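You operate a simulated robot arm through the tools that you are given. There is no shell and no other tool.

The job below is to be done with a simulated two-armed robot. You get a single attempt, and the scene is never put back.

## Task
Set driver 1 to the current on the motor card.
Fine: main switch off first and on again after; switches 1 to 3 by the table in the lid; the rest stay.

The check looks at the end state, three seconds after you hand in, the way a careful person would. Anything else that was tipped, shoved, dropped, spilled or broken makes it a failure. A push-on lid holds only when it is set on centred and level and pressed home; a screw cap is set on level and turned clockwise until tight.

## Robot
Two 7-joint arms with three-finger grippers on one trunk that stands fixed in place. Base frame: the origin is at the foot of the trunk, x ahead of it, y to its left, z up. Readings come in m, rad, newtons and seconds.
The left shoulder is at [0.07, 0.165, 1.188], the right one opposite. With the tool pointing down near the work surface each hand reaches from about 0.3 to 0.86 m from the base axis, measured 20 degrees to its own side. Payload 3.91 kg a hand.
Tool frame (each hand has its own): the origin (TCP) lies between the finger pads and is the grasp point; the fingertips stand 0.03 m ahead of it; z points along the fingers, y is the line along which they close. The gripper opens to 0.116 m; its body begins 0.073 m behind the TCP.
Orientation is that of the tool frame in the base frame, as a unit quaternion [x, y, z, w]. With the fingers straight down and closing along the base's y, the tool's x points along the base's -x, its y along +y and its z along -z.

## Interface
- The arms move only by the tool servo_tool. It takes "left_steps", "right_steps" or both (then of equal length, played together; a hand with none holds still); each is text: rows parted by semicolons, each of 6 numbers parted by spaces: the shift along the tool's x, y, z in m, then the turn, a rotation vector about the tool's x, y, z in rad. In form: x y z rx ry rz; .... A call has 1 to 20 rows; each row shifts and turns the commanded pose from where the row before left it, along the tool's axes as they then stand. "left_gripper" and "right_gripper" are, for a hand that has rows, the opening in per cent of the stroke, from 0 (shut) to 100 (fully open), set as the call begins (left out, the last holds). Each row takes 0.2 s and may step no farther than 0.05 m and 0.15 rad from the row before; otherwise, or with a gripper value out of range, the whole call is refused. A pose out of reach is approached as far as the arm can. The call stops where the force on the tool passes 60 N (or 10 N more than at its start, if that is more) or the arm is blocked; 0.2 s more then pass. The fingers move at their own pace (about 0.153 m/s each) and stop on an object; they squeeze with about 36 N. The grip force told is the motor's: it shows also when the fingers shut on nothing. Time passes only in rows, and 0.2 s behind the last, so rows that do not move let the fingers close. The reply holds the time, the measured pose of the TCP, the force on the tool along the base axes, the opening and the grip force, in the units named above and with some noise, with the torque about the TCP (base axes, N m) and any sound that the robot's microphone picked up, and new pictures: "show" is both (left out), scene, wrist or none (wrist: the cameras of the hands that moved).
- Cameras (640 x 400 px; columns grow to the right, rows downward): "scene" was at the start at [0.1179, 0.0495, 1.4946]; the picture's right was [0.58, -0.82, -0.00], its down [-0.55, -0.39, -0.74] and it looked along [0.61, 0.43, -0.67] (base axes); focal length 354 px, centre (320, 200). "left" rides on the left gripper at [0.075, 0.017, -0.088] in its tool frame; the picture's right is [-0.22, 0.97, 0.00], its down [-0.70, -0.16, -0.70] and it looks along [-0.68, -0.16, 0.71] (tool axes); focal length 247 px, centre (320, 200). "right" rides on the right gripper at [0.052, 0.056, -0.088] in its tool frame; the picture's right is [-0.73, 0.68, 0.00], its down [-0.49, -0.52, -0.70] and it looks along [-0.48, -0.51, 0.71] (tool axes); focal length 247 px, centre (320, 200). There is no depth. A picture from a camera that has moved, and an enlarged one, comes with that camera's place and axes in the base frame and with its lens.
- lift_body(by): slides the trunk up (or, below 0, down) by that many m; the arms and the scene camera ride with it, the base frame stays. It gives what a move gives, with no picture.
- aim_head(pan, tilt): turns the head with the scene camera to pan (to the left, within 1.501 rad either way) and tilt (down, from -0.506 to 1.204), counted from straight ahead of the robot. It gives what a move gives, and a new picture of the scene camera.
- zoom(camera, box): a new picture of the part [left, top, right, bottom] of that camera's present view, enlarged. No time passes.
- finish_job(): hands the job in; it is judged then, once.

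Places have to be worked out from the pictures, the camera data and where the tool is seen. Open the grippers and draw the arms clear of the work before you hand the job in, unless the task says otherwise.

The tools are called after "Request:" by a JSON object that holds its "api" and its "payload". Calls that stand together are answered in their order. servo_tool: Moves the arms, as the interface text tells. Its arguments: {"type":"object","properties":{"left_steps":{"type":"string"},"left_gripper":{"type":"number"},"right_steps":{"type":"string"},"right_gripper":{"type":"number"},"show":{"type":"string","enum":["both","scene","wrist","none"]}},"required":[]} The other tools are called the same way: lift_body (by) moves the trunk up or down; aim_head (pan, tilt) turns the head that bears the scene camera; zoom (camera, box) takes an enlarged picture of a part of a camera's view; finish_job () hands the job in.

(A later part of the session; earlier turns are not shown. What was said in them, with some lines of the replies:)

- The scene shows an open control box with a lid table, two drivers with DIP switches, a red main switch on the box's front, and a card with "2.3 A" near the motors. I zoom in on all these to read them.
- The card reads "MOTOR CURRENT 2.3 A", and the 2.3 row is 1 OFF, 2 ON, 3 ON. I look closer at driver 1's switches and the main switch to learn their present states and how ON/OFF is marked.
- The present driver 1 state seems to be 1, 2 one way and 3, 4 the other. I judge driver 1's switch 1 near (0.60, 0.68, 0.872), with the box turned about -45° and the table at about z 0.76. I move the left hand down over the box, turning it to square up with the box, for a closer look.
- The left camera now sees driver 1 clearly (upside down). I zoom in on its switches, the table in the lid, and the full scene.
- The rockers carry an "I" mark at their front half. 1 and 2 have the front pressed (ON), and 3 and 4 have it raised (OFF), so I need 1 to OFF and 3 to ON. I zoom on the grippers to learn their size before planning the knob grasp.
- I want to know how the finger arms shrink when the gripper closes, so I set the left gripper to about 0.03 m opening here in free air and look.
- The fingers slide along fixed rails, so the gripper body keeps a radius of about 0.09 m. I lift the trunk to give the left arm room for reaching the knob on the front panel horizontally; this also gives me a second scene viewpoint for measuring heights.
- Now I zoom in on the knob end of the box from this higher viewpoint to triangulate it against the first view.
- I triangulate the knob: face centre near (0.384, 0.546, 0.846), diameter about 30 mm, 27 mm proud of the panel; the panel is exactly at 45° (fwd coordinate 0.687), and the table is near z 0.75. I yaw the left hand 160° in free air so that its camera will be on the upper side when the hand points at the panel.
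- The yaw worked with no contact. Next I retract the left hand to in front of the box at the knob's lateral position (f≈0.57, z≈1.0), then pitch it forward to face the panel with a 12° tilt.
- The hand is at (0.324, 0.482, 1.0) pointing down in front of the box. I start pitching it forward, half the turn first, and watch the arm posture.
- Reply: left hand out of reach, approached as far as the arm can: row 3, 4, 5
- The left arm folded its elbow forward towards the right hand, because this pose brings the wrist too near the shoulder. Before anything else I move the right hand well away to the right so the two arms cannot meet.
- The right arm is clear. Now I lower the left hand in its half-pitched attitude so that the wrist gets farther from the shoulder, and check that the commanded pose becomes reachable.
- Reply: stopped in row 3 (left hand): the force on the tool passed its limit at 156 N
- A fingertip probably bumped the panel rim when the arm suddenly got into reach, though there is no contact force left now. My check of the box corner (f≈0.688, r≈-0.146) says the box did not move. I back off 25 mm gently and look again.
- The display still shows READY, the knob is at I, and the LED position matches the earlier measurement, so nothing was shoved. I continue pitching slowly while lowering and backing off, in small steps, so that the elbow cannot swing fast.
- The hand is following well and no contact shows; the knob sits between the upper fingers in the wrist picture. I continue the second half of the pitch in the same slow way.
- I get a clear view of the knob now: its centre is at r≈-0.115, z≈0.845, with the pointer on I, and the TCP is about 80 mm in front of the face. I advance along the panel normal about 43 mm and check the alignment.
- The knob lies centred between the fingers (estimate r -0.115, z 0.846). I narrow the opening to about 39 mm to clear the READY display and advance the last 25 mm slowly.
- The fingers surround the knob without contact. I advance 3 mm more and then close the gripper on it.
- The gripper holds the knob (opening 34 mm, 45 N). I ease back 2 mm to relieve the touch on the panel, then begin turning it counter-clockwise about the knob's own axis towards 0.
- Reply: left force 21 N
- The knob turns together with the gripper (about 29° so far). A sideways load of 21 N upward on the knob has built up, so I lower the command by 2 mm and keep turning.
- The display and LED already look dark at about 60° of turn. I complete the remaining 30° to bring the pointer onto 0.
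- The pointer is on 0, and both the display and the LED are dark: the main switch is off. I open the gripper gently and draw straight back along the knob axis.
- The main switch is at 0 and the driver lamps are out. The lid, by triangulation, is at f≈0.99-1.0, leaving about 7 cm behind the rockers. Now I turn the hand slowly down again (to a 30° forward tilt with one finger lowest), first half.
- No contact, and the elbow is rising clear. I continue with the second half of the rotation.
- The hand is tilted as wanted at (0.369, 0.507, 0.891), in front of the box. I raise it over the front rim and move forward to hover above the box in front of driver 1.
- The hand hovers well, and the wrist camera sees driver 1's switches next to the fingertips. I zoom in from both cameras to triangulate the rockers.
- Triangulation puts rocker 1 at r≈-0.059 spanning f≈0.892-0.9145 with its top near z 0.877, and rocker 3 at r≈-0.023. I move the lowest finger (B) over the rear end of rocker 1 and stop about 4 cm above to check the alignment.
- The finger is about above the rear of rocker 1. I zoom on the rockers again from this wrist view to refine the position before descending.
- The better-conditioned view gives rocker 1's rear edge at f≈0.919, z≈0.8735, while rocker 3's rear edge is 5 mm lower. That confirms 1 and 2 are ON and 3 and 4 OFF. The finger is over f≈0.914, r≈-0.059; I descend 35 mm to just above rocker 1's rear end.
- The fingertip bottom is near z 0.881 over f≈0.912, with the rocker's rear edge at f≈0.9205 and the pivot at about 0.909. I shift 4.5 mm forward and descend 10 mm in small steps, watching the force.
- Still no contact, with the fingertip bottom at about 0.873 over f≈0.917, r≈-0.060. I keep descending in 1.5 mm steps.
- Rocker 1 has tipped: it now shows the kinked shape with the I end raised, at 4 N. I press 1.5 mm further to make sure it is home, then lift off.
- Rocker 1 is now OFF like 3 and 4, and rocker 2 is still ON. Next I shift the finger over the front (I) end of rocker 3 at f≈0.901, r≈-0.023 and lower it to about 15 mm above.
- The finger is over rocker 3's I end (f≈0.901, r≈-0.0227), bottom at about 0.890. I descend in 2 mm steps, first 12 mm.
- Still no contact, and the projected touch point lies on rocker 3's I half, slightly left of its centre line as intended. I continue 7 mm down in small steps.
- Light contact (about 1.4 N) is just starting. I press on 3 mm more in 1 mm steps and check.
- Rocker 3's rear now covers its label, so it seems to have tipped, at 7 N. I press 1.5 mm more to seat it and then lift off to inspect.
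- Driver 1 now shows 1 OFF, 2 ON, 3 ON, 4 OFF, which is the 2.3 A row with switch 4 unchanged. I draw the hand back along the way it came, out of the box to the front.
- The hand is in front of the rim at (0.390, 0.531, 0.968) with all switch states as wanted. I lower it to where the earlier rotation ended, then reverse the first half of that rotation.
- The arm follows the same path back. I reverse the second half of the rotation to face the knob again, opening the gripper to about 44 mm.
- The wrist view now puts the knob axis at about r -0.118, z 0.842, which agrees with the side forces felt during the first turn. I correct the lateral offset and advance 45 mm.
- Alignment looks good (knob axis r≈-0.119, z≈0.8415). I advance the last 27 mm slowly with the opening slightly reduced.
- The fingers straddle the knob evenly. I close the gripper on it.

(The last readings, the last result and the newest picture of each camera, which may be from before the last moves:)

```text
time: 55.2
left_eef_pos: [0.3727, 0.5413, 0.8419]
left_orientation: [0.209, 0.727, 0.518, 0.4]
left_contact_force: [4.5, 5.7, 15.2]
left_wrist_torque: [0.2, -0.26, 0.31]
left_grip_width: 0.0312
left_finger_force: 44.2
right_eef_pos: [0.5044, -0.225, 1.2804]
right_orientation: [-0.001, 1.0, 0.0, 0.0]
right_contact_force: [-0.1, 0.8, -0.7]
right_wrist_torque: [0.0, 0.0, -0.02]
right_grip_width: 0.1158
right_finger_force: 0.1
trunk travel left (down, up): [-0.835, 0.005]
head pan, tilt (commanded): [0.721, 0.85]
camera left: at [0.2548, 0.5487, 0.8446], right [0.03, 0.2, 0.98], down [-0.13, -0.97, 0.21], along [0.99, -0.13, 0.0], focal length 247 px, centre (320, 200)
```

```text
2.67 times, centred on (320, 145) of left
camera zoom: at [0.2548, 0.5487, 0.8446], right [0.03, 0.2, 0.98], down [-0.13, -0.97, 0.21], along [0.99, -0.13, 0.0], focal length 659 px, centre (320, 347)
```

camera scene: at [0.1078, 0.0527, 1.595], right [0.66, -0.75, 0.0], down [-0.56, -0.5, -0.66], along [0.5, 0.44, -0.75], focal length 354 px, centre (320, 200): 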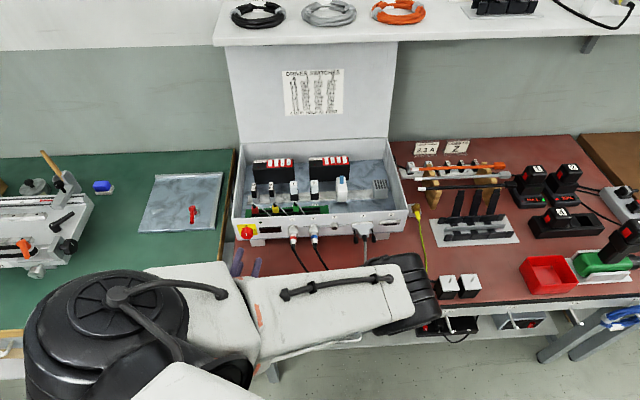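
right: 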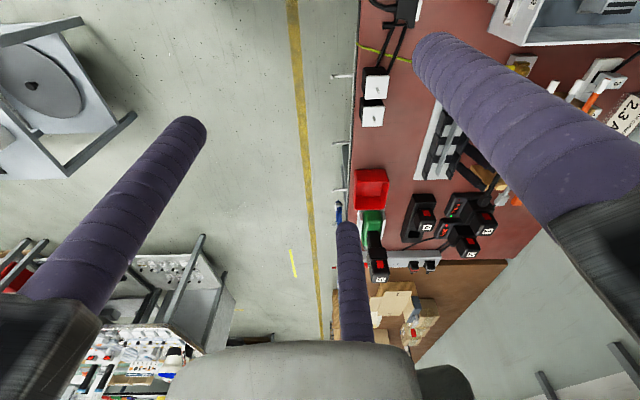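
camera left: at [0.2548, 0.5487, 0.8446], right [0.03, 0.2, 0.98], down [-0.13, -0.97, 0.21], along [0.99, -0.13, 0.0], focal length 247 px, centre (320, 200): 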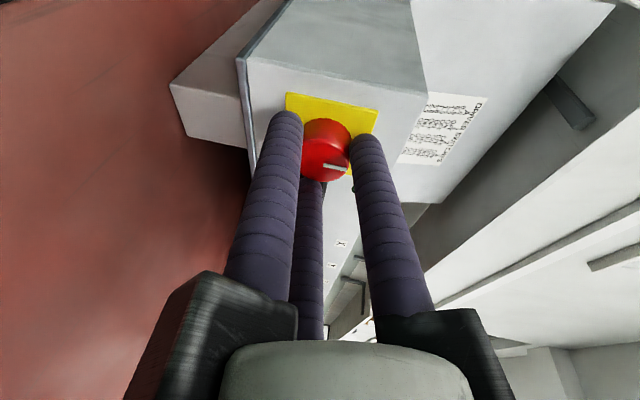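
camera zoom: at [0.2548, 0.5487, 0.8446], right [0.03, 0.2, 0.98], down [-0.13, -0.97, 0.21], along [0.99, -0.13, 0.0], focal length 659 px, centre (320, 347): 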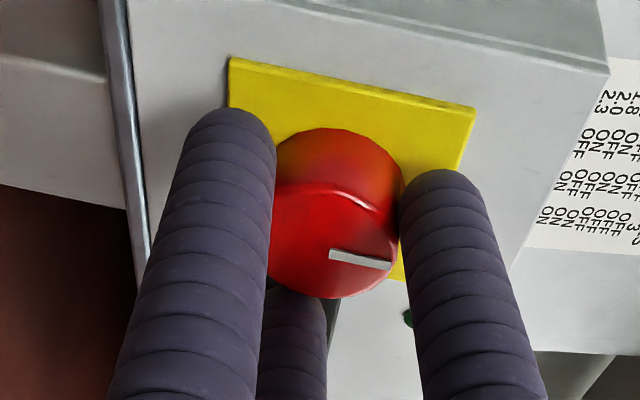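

The grip is firm (31 mm). A 15 N upward reaction tells me the command sits slightly low, so I raise it 1.5 mm and start turning clockwise towards I.

Request:
{"api": "servo_tool", "payload": {"left_steps": "-0.0005 0.0014 -0.0002 0 0 0; 0 0 0 0.0093 0.0203 0.1026; 0 0 0 0.0093 0.0203 0.1026; 0 0 0 0.0093 0.0203 0.1026; 0 0 0 0.0093 0.0203 0.1026; 0 0 0 0.0093 0.0203 0.1026", "show": "wrist"}}

Request:
{"api": "zoom", "payload": {"camera": "left", "box": [220, 70, 420, 220]}}

```text
time: 56.6
left_eef_pos: [0.3741, 0.5385, 0.8442]
left_orientation: [0.371, 0.68, 0.595, 0.214]
left_contact_force: [15.4, -1.1, 22.6]
left_wrist_torque: [0.35, -0.49, -0.2]
left_grip_width: 0.0309
left_finger_force: 45.5
right_eef_pos: [0.505, -0.2287, 1.2805]
right_orientation: [-0.001, 1.0, 0.001, -0.002]
right_contact_force: [0.4, -0.7, -0.8]
right_wrist_torque: [-0.01, 0.03, 0.02]
right_grip_width: 0.1158
right_finger_force: 0.0
trunk travel left (down, up): [-0.835, 0.005]
head pan, tilt (commanded): [0.721, 0.85]
camera left: at [0.265, 0.538, 0.8904], right [0.38, -0.16, 0.91], down [-0.11, -0.99, -0.12], along [0.92, -0.06, -0.4], focal length 247 px, centre (320, 200)
```

left: 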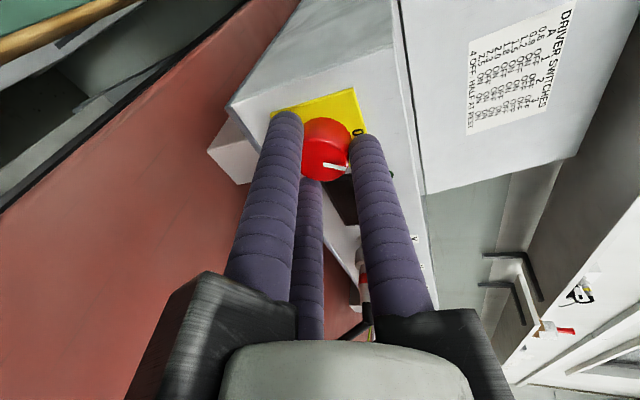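

```text
2.67 times, centred on (320, 145) of left
camera zoom: at [0.265, 0.538, 0.8904], right [0.38, -0.16, 0.91], down [-0.11, -0.99, -0.12], along [0.92, -0.06, -0.4], focal length 659 px, centre (320, 347)
```

zoom: 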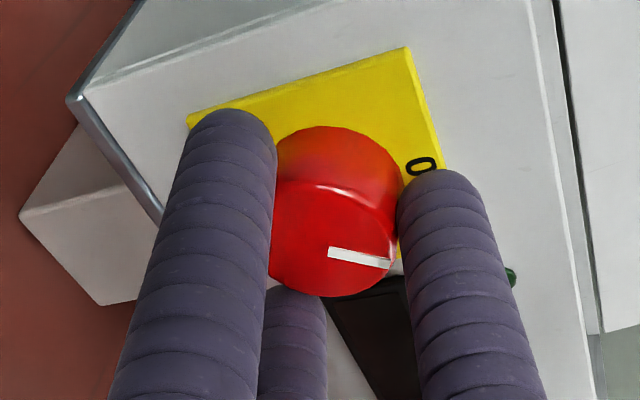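

The knob keeps turning with the gripper (30°), with some side load pointing up and right. I shift the command by about 2.5 mm that way and continue 30° more.

Request:
{"api": "servo_tool", "payload": {"left_steps": "-0.0015 0.0029 0.0006 0 0 0; 0 0 0 0.0093 0.0203 0.1026; 0 0 0 0.0093 0.0203 0.1026; 0 0 0 0.0093 0.0203 0.1026; 0 0 0 0.0093 0.0203 0.1026; 0 0 0 0.0093 0.0203 0.1026", "show": "wrist"}}

Request:
{"api": "zoom", "payload": {"camera": "left", "box": [220, 70, 420, 220]}}

```text
time: 58.0
left_eef_pos: [0.3742, 0.5364, 0.8452]
left_orientation: [0.508, 0.587, 0.631, 0.011]
left_contact_force: [10.8, -12.8, 7.1]
left_wrist_torque: [0.11, -0.17, -0.97]
left_grip_width: 0.0304
left_finger_force: 45.6
right_eef_pos: [0.506, -0.2274, 1.2793]
right_orientation: [0.0, 1.0, 0.001, 0.0]
right_contact_force: [-1.1, 0.5, 0.0]
right_wrist_torque: [0.02, 0.0, -0.01]
right_grip_width: 0.1159
right_finger_force: 0.0
trunk travel left (down, up): [-0.835, 0.005]
head pan, tilt (commanded): [0.721, 0.85]
camera left: at [0.2905, 0.5127, 0.9231], right [0.67, -0.44, 0.59], down [-0.21, -0.89, -0.41], along [0.71, 0.15, -0.69], focal length 247 px, centre (320, 200)
```

left: 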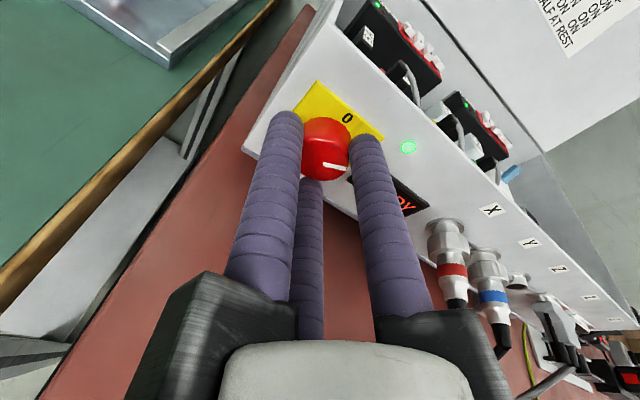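

```text
2.67 times, centred on (320, 145) of left
camera zoom: at [0.2905, 0.5127, 0.9231], right [0.67, -0.44, 0.59], down [-0.21, -0.89, -0.41], along [0.71, 0.15, -0.69], focal length 659 px, centre (320, 347)
```

zoom: 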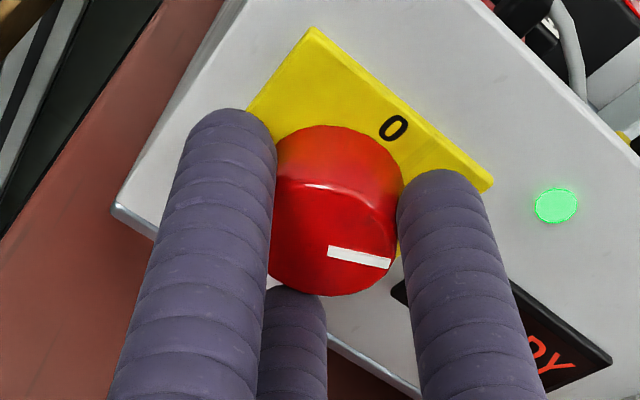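

The LED and display are lit again at about 60°. A sideways load of about 17 N to the right remains, so I shift the command 3 mm right and finish the last 30° to bring the pointer onto I.

Request:
{"api": "servo_tool", "payload": {"left_steps": "-0.0017 0.0027 -0.0004 0 0 0; 0 0 0 0.0093 0.0203 0.1026; 0 0 0 0.0093 0.0203 0.1026; 0 0 0 0.0093 0.0203 0.1026; 0 0 0 0.0093 0.0203 0.1026; 0 0 0 0.0093 0.0203 0.1026"}}

Request:
{"api": "zoom", "payload": {"camera": "left", "box": [220, 70, 420, 220]}}

Request:
{"api": "zoom", "payload": {"camera": "scene", "box": [225, 205, 305, 255]}}

```text
time: 59.4
left_eef_pos: [0.3766, 0.5354, 0.8423]
left_orientation: [0.609, 0.454, 0.623, -0.188]
left_contact_force: [1.8, -23.3, -16.3]
left_wrist_torque: [-0.71, -0.32, -0.7]
left_grip_width: 0.0309
left_finger_force: 45.0
right_eef_pos: [0.5063, -0.2253, 1.2798]
right_orientation: [-0.001, 1.0, 0.0, -0.001]
right_contact_force: [0.3, 0.5, -0.1]
right_wrist_torque: [-0.02, 0.0, -0.01]
right_grip_width: 0.1161
right_finger_force: 0.0
trunk travel left (down, up): [-0.835, 0.005]
head pan, tilt (commanded): [0.721, 0.85]
camera scene: at [0.1099, 0.0507, 1.5947], right [0.66, -0.75, 0.0], down [-0.57, -0.49, -0.66], along [0.5, 0.44, -0.75], focal length 354 px, centre (320, 200)
camera left: at [0.3236, 0.4799, 0.9332], right [0.81, -0.57, 0.12], down [-0.41, -0.7, -0.59], along [0.42, 0.43, -0.8], focal length 247 px, centre (320, 200)
```

scene: 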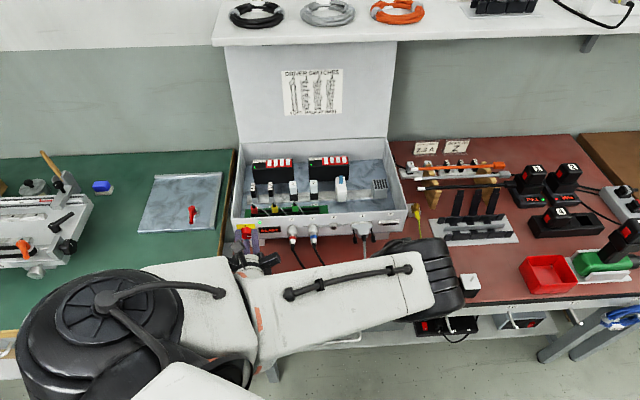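
left: 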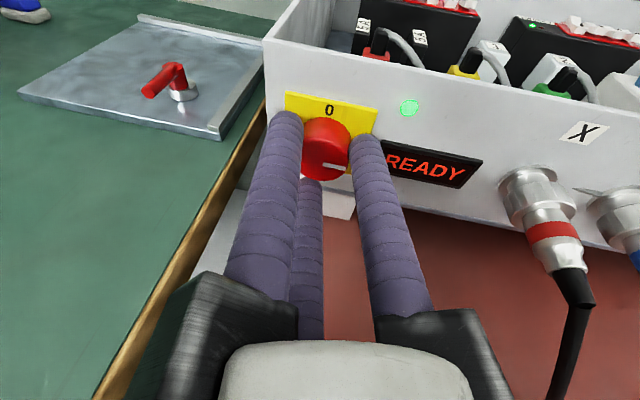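

```text
2.67 times, centred on (320, 145) of left
camera zoom: at [0.3236, 0.4799, 0.9332], right [0.81, -0.57, 0.12], down [-0.41, -0.7, -0.59], along [0.42, 0.43, -0.8], focal length 659 px, centre (320, 347)
```

zoom: 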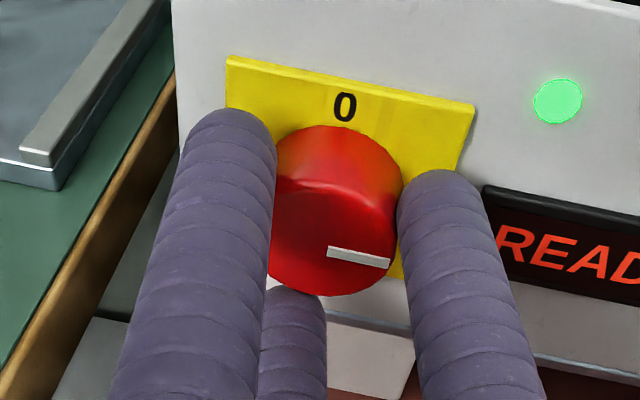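

```text
8.00 times, centred on (265, 230) of scene
camera zoom: at [0.1099, 0.0507, 1.5947], right [0.66, -0.75, 0.0], down [-0.57, -0.49, -0.66], along [0.5, 0.44, -0.75], focal length 2836 px, centre (760, -40)
```

zoom: 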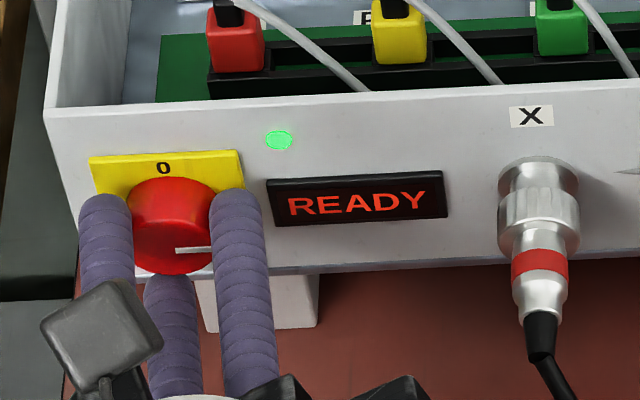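

READY is lit and the pointer lies on I. I first relieve the side load a little, then open the gripper and draw straight back.

Request:
{"api": "servo_tool", "payload": {"left_steps": "-0.0014 0.0004 -0.0010 0 0 0; -0.0014 0.0004 -0.0010 0 0 0", "show": "none"}}

Request:
{"api": "servo_tool", "payload": {"left_steps": "0 0 0 0 0 0; 0 0 0 0 0 0; -0.0009 -0.0019 -0.0098 0 0 0; -0.0009 -0.0019 -0.0098 0 0 0; -0.0009 -0.0019 -0.0098 0 0 0; -0.0009 -0.0019 -0.0098 0 0 0; -0.0009 -0.0019 -0.0098 0 0 0; -0.0009 -0.0019 -0.0098 0 0 0; -0.0009 -0.0019 -0.0098 0 0 0", "left_gripper": 38}}

Request:
{"api": "zoom", "payload": {"camera": "left", "box": [240, 20, 480, 170]}}

Request:
{"api": "zoom", "payload": {"camera": "scene", "box": [225, 205, 305, 255]}}

Request:
{"api": "zoom", "payload": {"camera": "scene", "box": [245, 145, 325, 195]}}

```text
time: 60.0
left_eef_pos: [0.3779, 0.5363, 0.8427]
left_orientation: [0.607, 0.453, 0.624, -0.19]
left_contact_force: [6.2, -13.9, -11.9]
left_wrist_torque: [-0.91, 0.4, -1.21]
left_grip_width: 0.0305
left_finger_force: 45.1
right_eef_pos: [0.5072, -0.2255, 1.28]
right_orientation: [-0.001, 1.0, 0.0, 0.0]
right_contact_force: [0.3, 0.5, -1.0]
right_wrist_torque: [-0.01, 0.0, 0.03]
right_grip_width: 0.116
right_finger_force: 0.0
trunk travel left (down, up): [-0.835, 0.005]
head pan, tilt (commanded): [0.721, 0.85]
```

```text
time: 62.0
left_eef_pos: [0.3267, 0.4845, 0.8452]
left_orientation: [0.606, 0.455, 0.625, -0.19]
left_contact_force: [0.4, -0.4, 0.1]
left_wrist_torque: [0.02, -0.02, -0.02]
left_grip_width: 0.0441
left_finger_force: 0.1
right_eef_pos: [0.5042, -0.2252, 1.2799]
right_orientation: [0.0, 1.0, -0.001, 0.0]
right_contact_force: [0.2, -0.6, 1.5]
right_wrist_torque: [0.01, 0.01, -0.02]
right_grip_width: 0.1159
right_finger_force: 0.1
trunk travel left (down, up): [-0.835, 0.005]
head pan, tilt (commanded): [0.721, 0.85]
camera scene: at [0.1081, 0.0524, 1.595], right [0.66, -0.75, 0.0], down [-0.56, -0.5, -0.66], along [0.5, 0.44, -0.75], focal length 354 px, centre (320, 200)
camera left: at [0.2719, 0.4292, 0.9331], right [0.81, -0.57, 0.12], down [-0.4, -0.69, -0.6], along [0.43, 0.43, -0.79], focal length 247 px, centre (320, 200)
```

scene: 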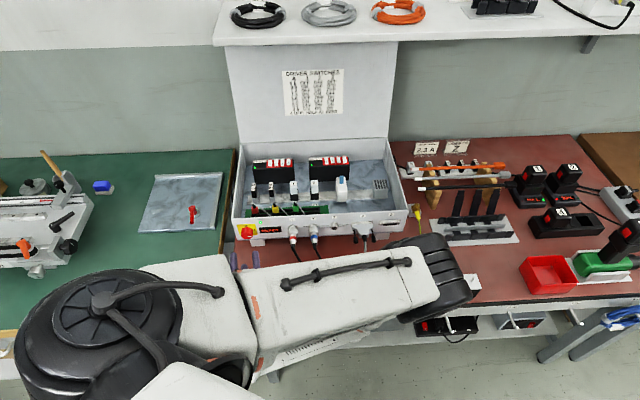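
left: 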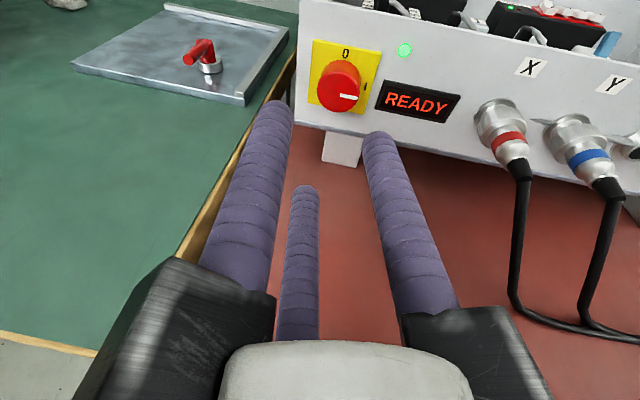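

```text
2.67 times, centred on (360, 95) of left
camera zoom: at [0.2719, 0.4292, 0.9331], right [0.81, -0.57, 0.12], down [-0.4, -0.69, -0.6], along [0.43, 0.43, -0.79], focal length 659 px, centre (213, 480)
```

zoom: 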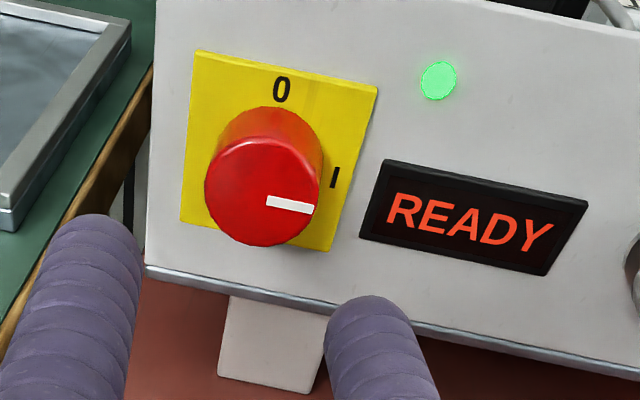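

```text
8.00 times, centred on (265, 230) of scene
camera zoom: at [0.1081, 0.0524, 1.595], right [0.66, -0.75, 0.0], down [-0.56, -0.5, -0.66], along [0.5, 0.44, -0.75], focal length 2836 px, centre (760, -40)
```

zoom: 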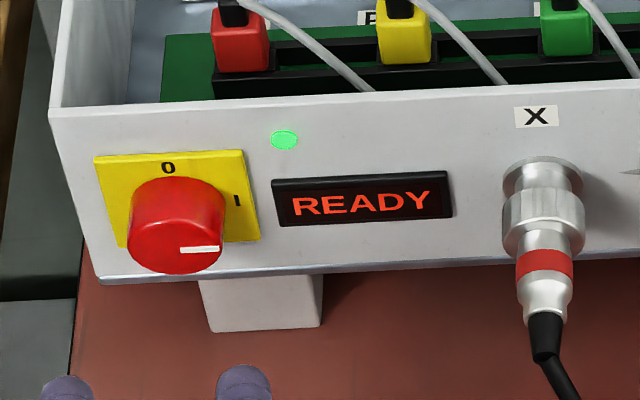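

```text
8.00 times, centred on (285, 170) of scene
camera zoom: at [0.1081, 0.0524, 1.595], right [0.66, -0.75, 0.0], down [-0.56, -0.5, -0.66], along [0.5, 0.44, -0.75], focal length 2836 px, centre (600, 440)
```

zoom: 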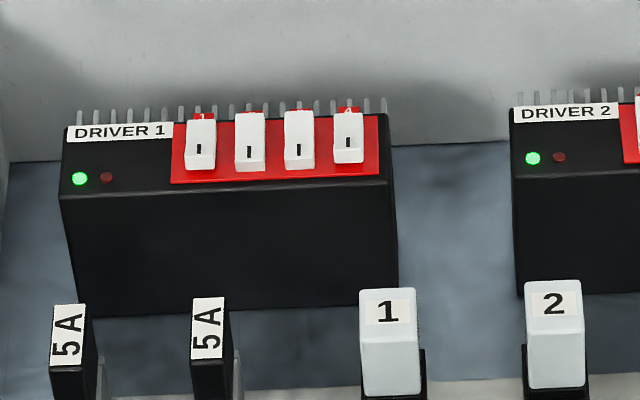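

Everything shows as wanted: pointer on I, READY and LED lit, driver lamps green, switches 1 OFF, 2 ON, 3 ON, 4 OFF. To draw the arm clear along known-safe ground, I roll the free hand back 90° about the knob axis at this stand-off.

Request:
{"api": "servo_tool", "payload": {"left_steps": "0 0 0 -0.0106 -0.0231 -0.1181; 0 0 0 -0.0106 -0.0231 -0.1181; 0 0 0 -0.0106 -0.0231 -0.1181; 0 0 0 -0.0106 -0.0231 -0.1181; 0 0 0 -0.0106 -0.0231 -0.1181; 0 0 0 -0.0106 -0.0231 -0.1181; 0 0 0 -0.0106 -0.0231 -0.1181; 0 0 0 -0.0106 -0.0231 -0.1181; 0 0 0 -0.0106 -0.0231 -0.1181; 0 0 0 -0.0106 -0.0231 -0.1181; 0 0 0 -0.0106 -0.0231 -0.1181; 0 0 0 -0.0106 -0.0231 -0.1181; 0 0 0 -0.0106 -0.0231 -0.1181"}}

```text
time: 64.8
left_eef_pos: [0.3271, 0.4845, 0.8435]
left_orientation: [0.21, 0.727, 0.519, 0.398]
left_contact_force: [0.3, 0.8, 0.6]
left_wrist_torque: [0.02, -0.04, -0.01]
left_grip_width: 0.044
left_finger_force: 0.0
right_eef_pos: [0.5056, -0.2255, 1.2817]
right_orientation: [0.0, 1.0, 0.0, -0.001]
right_contact_force: [-0.3, 0.2, -0.2]
right_wrist_torque: [0.02, -0.02, 0.01]
right_grip_width: 0.116
right_finger_force: 0.0
trunk travel left (down, up): [-0.835, 0.005]
head pan, tilt (commanded): [0.721, 0.85]
camera scene: at [0.1083, 0.0527, 1.5949], right [0.66, -0.75, 0.0], down [-0.56, -0.5, -0.66], along [0.5, 0.44, -0.75], focal length 354 px, centre (320, 200)
camera left: at [0.2092, 0.4931, 0.846], right [0.03, 0.21, 0.98], down [-0.13, -0.97, 0.21], along [0.99, -0.13, 0.0], focal length 247 px, centre (320, 200)
```

scene: 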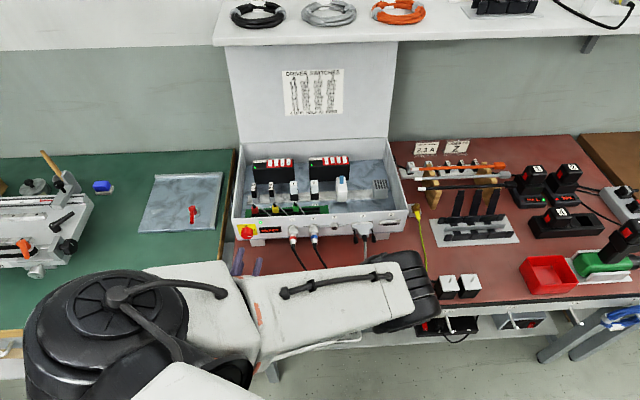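
left: 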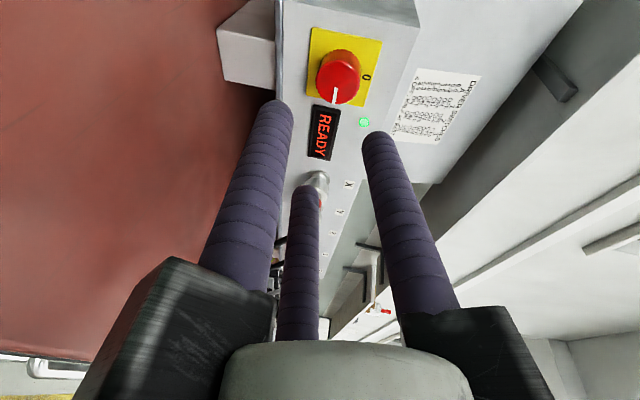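

The hand is rolled back without contact and the switch stays on. I repeat the known path: rotate the hand down while rising, then lift above the rim height.

Request:
{"api": "servo_tool", "payload": {"left_steps": "-0.0035 0.0036 0.0023 0.0505 0.0584 -0.0593; -0.0035 0.0036 0.0023 0.0505 0.0584 -0.0593; -0.0035 0.0036 0.0023 0.0505 0.0584 -0.0593; -0.0035 0.0036 0.0023 0.0505 0.0584 -0.0593; -0.0035 0.0036 0.0023 0.0505 0.0584 -0.0593; -0.0035 0.0036 0.0023 0.0505 0.0584 -0.0593; -0.0049 0.0024 -0.0002 0.0505 0.0584 -0.0593; -0.0049 0.0024 -0.0002 0.0505 0.0584 -0.0593; -0.0049 0.0024 -0.0002 0.0505 0.0584 -0.0593; -0.0049 0.0024 -0.0002 0.0505 0.0584 -0.0593; -0.0049 0.0024 -0.0002 0.0505 0.0584 -0.0593; -0.0049 0.0024 -0.0002 0.0505 0.0584 -0.0593", "left_gripper": 18}}

```text
time: 67.4
left_eef_pos: [0.3676, 0.5022, 0.8878]
left_orientation: [-0.128, 0.957, 0.16, 0.204]
left_contact_force: [0.2, 0.3, -0.2]
left_wrist_torque: [-0.01, 0.02, -0.01]
left_grip_width: 0.0208
left_finger_force: 0.0
right_eef_pos: [0.505, -0.2236, 1.2814]
right_orientation: [-0.001, 1.0, -0.001, 0.0]
right_contact_force: [0.0, -0.1, -0.1]
right_wrist_torque: [-0.04, -0.01, 0.0]
right_grip_width: 0.1161
right_finger_force: 0.1
trunk travel left (down, up): [-0.835, 0.005]
head pan, tilt (commanded): [0.721, 0.85]
camera scene: at [0.1075, 0.0538, 1.5949], right [0.66, -0.75, 0.0], down [-0.56, -0.5, -0.66], along [0.5, 0.43, -0.75], focal length 354 px, centre (320, 200)
camera left: at [0.2654, 0.4735, 0.938], right [-0.1, 0.93, 0.34], down [0.42, -0.27, 0.87], along [0.9, 0.24, -0.36], focal length 247 px, centre (320, 200)
```

scene: 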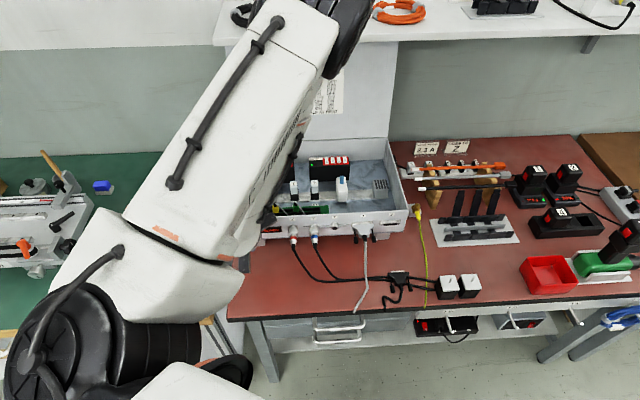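
left: 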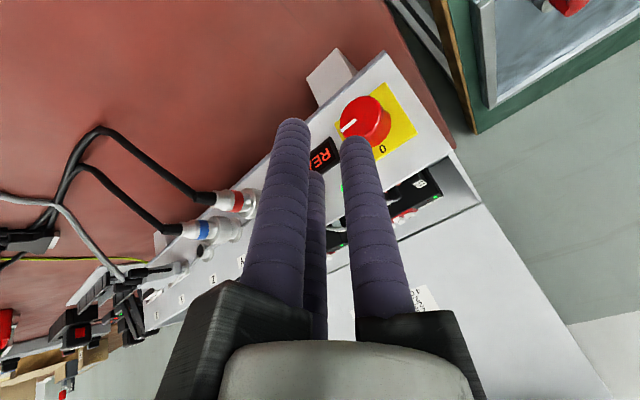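

The arm is back at the earlier safe point. I lift it and move it up and slightly forward to a height like the starting pose, well clear above the work, then open the gripper.

Request:
{"api": "servo_tool", "payload": {"left_steps": "-0.0147 0.0085 -0.0134 0 0 0; -0.0147 0.0085 -0.0134 0 0 0; -0.0147 0.0085 -0.0134 0 0 0; -0.0147 0.0085 -0.0134 0 0 0; -0.0243 0.0140 -0.0185 0 0 0; -0.0243 0.0140 -0.0185 0 0 0; -0.0243 0.0140 -0.0185 0 0 0; -0.0243 0.0140 -0.0185 0 0 0; -0.0243 0.0140 -0.0185 0 0 0; -0.0243 0.0140 -0.0185 0 0 0; -0.0243 0.0140 -0.0185 0 0 0"}}

```text
time: 69.8
left_eef_pos: [0.4653, 0.597, 1.1807]
left_orientation: [-0.127, 0.957, 0.16, 0.204]
left_contact_force: [-0.3, 0.5, 0.5]
left_wrist_torque: [-0.02, 0.0, -0.03]
left_grip_width: 0.0209
left_finger_force: 0.0
right_eef_pos: [0.5051, -0.2259, 1.2807]
right_orientation: [-0.001, 1.0, -0.001, 0.0]
right_contact_force: [-1.0, -0.6, 0.4]
right_wrist_torque: [0.0, 0.0, 0.02]
right_grip_width: 0.1161
right_finger_force: 0.2
trunk travel left (down, up): [-0.835, 0.005]
head pan, tilt (commanded): [0.721, 0.85]
camera scene: at [0.1075, 0.0527, 1.5949], right [0.66, -0.75, 0.0], down [-0.56, -0.5, -0.66], along [0.5, 0.44, -0.75], focal length 354 px, centre (320, 200)
camera left: at [0.3623, 0.568, 1.2307], right [-0.1, 0.93, 0.34], down [0.42, -0.27, 0.87], along [0.9, 0.23, -0.36], focal length 247 px, centre (320, 200)
```

scene: 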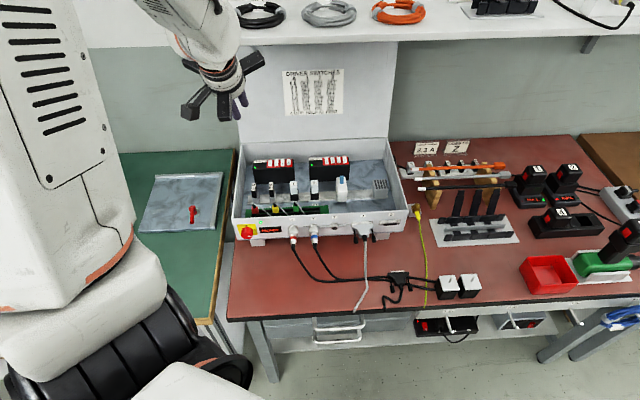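
left: 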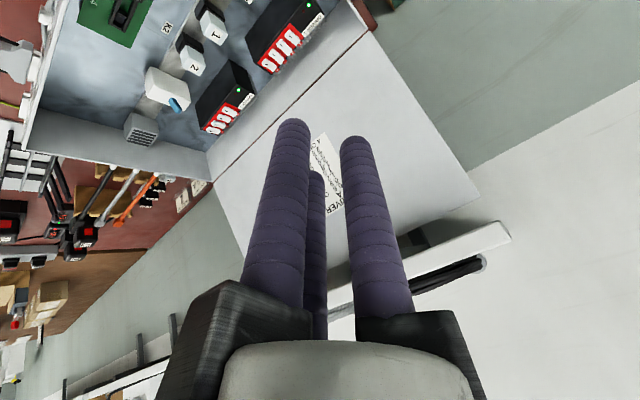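

The left hand is well above and clear of the box. I open its gripper fully and take final close looks at the whole box, the switches and the surroundings.

Request:
{"api": "servo_tool", "payload": {"left_steps": "0 0 0 0 0 0; 0 0 0 0 0 0; 0 0 0 0 0 0", "left_gripper": 100, "show": "scene"}}

Request:
{"api": "zoom", "payload": {"camera": "scene", "box": [225, 145, 425, 270]}}

Request:
{"api": "zoom", "payload": {"camera": "scene", "box": [247, 152, 303, 187]}}

Request:
{"api": "zoom", "payload": {"camera": "scene", "box": [400, 135, 480, 185]}}

Request:
{"api": "zoom", "payload": {"camera": "left", "box": [230, 0, 350, 80]}}

```text
time: 70.6
left_eef_pos: [0.4665, 0.5974, 1.1819]
left_orientation: [-0.127, 0.957, 0.161, 0.204]
left_contact_force: [-0.1, -0.1, -0.2]
left_wrist_torque: [-0.01, 0.0, 0.01]
left_grip_width: 0.116
left_finger_force: 0.1
right_eef_pos: [0.5054, -0.2243, 1.2812]
right_orientation: [-0.001, 1.0, 0.0, -0.001]
right_contact_force: [-0.1, 0.1, 0.4]
right_wrist_torque: [0.02, 0.0, 0.0]
right_grip_width: 0.1161
right_finger_force: 0.2
trunk travel left (down, up): [-0.835, 0.005]
head pan, tilt (commanded): [0.721, 0.85]
camera scene: at [0.1084, 0.0526, 1.5949], right [0.66, -0.75, 0.0], down [-0.56, -0.5, -0.66], along [0.5, 0.44, -0.75], focal length 354 px, centre (320, 200)
```

scene: 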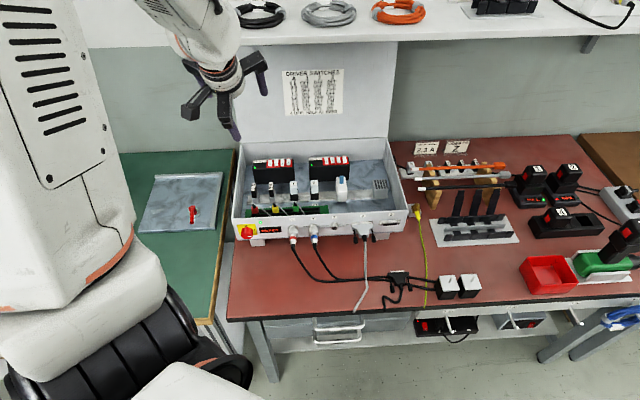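

```text
3.20 times, centred on (325, 208) of scene
camera zoom: at [0.1084, 0.0526, 1.5949], right [0.66, -0.75, 0.0], down [-0.56, -0.5, -0.66], along [0.5, 0.44, -0.75], focal length 1134 px, centre (304, 176)
```

zoom: 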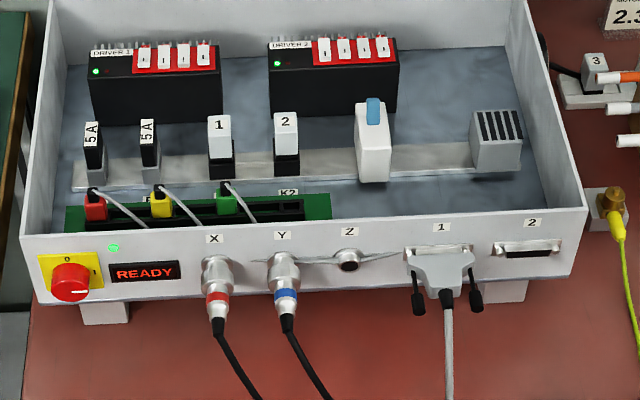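

```text
11.43 times, centred on (275, 170) of scene
camera zoom: at [0.1084, 0.0526, 1.5949], right [0.66, -0.75, 0.0], down [-0.56, -0.5, -0.66], along [0.5, 0.44, -0.75], focal length 4052 px, centre (834, 549)
```

zoom: 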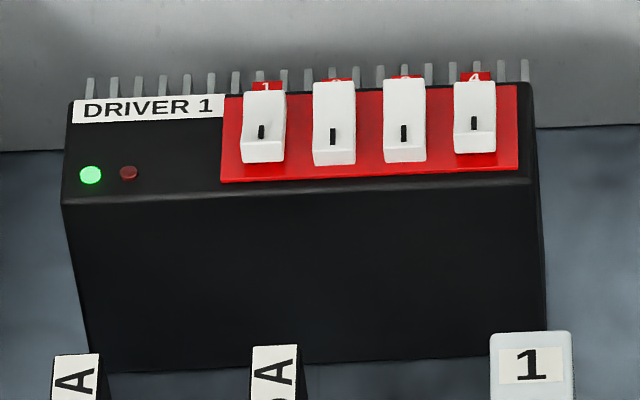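

```text
8.00 times, centred on (440, 160) of scene
camera zoom: at [0.1084, 0.0526, 1.5949], right [0.66, -0.75, 0.0], down [-0.56, -0.5, -0.66], along [0.5, 0.44, -0.75], focal length 2836 px, centre (-640, 520)
```

zoom: 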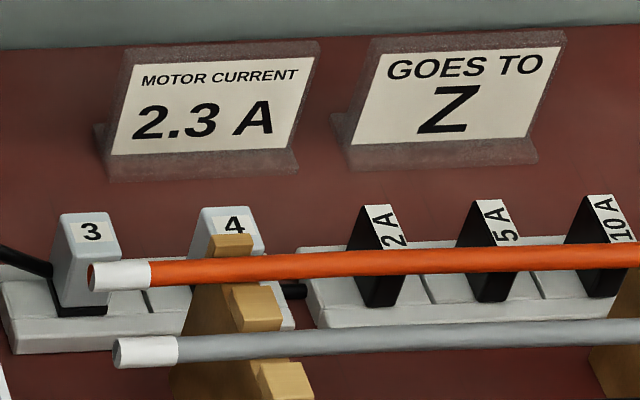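

```text
5.00 times, centred on (290, 40) of left
camera zoom: at [0.3631, 0.5678, 1.2304], right [-0.1, 0.93, 0.35], down [0.42, -0.27, 0.87], along [0.9, 0.23, -0.36], focal length 1235 px, centre (470, 1000)
```

zoom: 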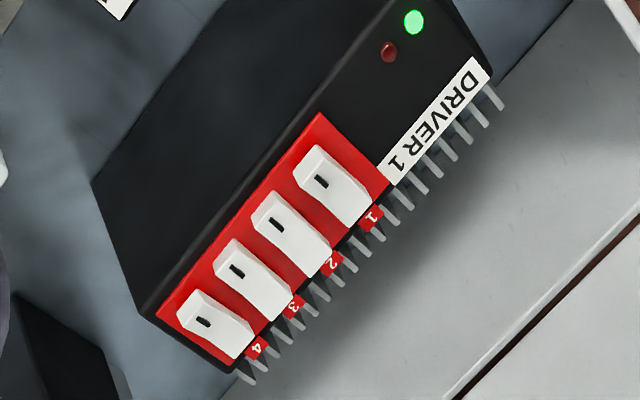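

All is as wanted. To double-check the ON convention of rockers (I end pressed = ON), I glance at the lit power strip under the bench, which also has a rocker.

Request:
{"api": "zoom", "payload": {"camera": "scene", "box": [400, 325, 560, 385]}}

Request:
{"api": "zoom", "payload": {"camera": "scene", "box": [412, 340, 452, 365]}}

```text
4.00 times, centred on (480, 355) of scene
camera zoom: at [0.1084, 0.0526, 1.5949], right [0.66, -0.75, 0.0], down [-0.56, -0.5, -0.66], along [0.5, 0.44, -0.75], focal length 1418 px, centre (-320, -420)
```

zoom: 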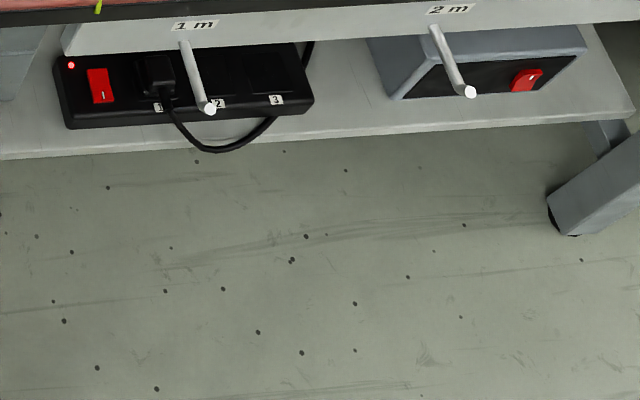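

```text
16.00 times, centred on (432, 352) of scene
camera zoom: at [0.1084, 0.0526, 1.5949], right [0.66, -0.75, 0.0], down [-0.56, -0.5, -0.66], along [0.5, 0.44, -0.75], focal length 5673 px, centre (-1472, -2240)
```

zoom: 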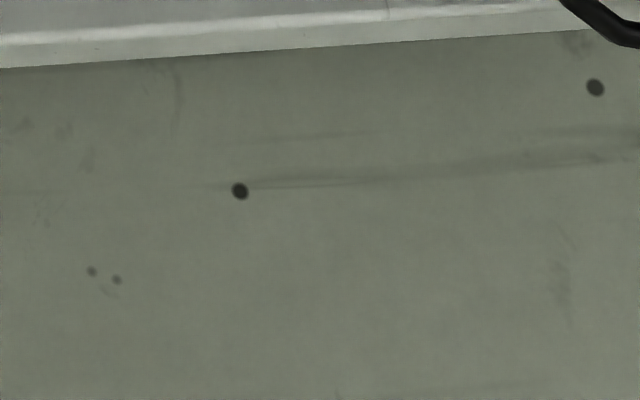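

The strip's rocker is at about (425, 326) in the picture; I zoom there properly.

Request:
{"api": "zoom", "payload": {"camera": "scene", "box": [413, 316, 445, 336]}}

Request:
{"api": "zoom", "payload": {"camera": "scene", "box": [516, 312, 548, 332]}}

```text
16.00 times, centred on (429, 326) of scene
camera zoom: at [0.1084, 0.0526, 1.5949], right [0.66, -0.75, 0.0], down [-0.56, -0.5, -0.66], along [0.5, 0.44, -0.75], focal length 5673 px, centre (-1424, -1816)
```

zoom: 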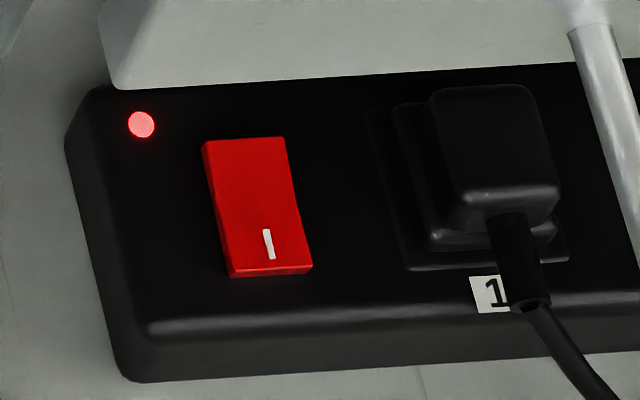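

```text
16.00 times, centred on (532, 322) of scene
camera zoom: at [0.1084, 0.0526, 1.5949], right [0.66, -0.75, 0.0], down [-0.56, -0.5, -0.66], along [0.5, 0.44, -0.75], focal length 5673 px, centre (-3072, -1752)
```

zoom: 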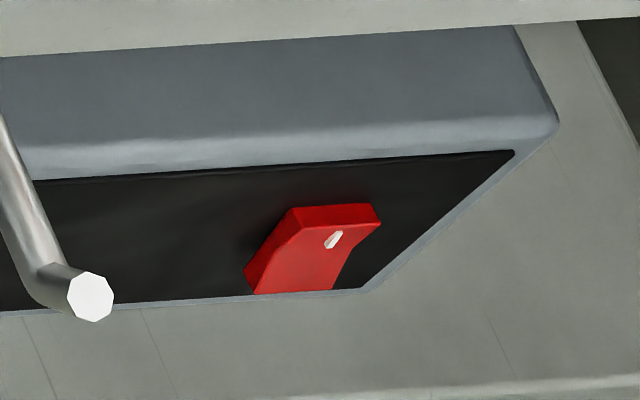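

The lit strip's rocker has its I end pressed, the same shape as switches 2 and 3 now, so I-pressed = ON is confirmed. The end state is: 1 OFF, 2 ON, 3 ON, 4 unchanged, main switch on with READY lit, grippers open and arms clear. I hand the job in.

Request:
{"api": "finish_job", "payload": {}}

```text
The job is handed in.
```

Driver 1 is set to 2.3 A, the current on the motor card, and I've handed the job in.

- **Main switch:** I turned it to 0 before touching the switches and back to I afterwards. READY and the green lamp on the panel are lit again.
- **Driver 1 switches:** 1 is OFF, 2 is ON and 3 is ON, which is the 2.3 A row in the lid table. I only had to change 1 and 3. I took a rocker with its I end pressed as ON, and the lit power strip under the bench follows the same convention.
- **Left alone:** switch 4 on driver 1 is still OFF, and I didn't touch driver 2.
- **One bump:** early on, the left hand probably knocked the front panel rim when the arm moved suddenly; the force peaked at 156 N. Afterwards the box corner and panel lamp measured within about 2 mm of where they were before, and nothing looked tipped or damaged.

Both grippers are open and the arms are clear of the work.
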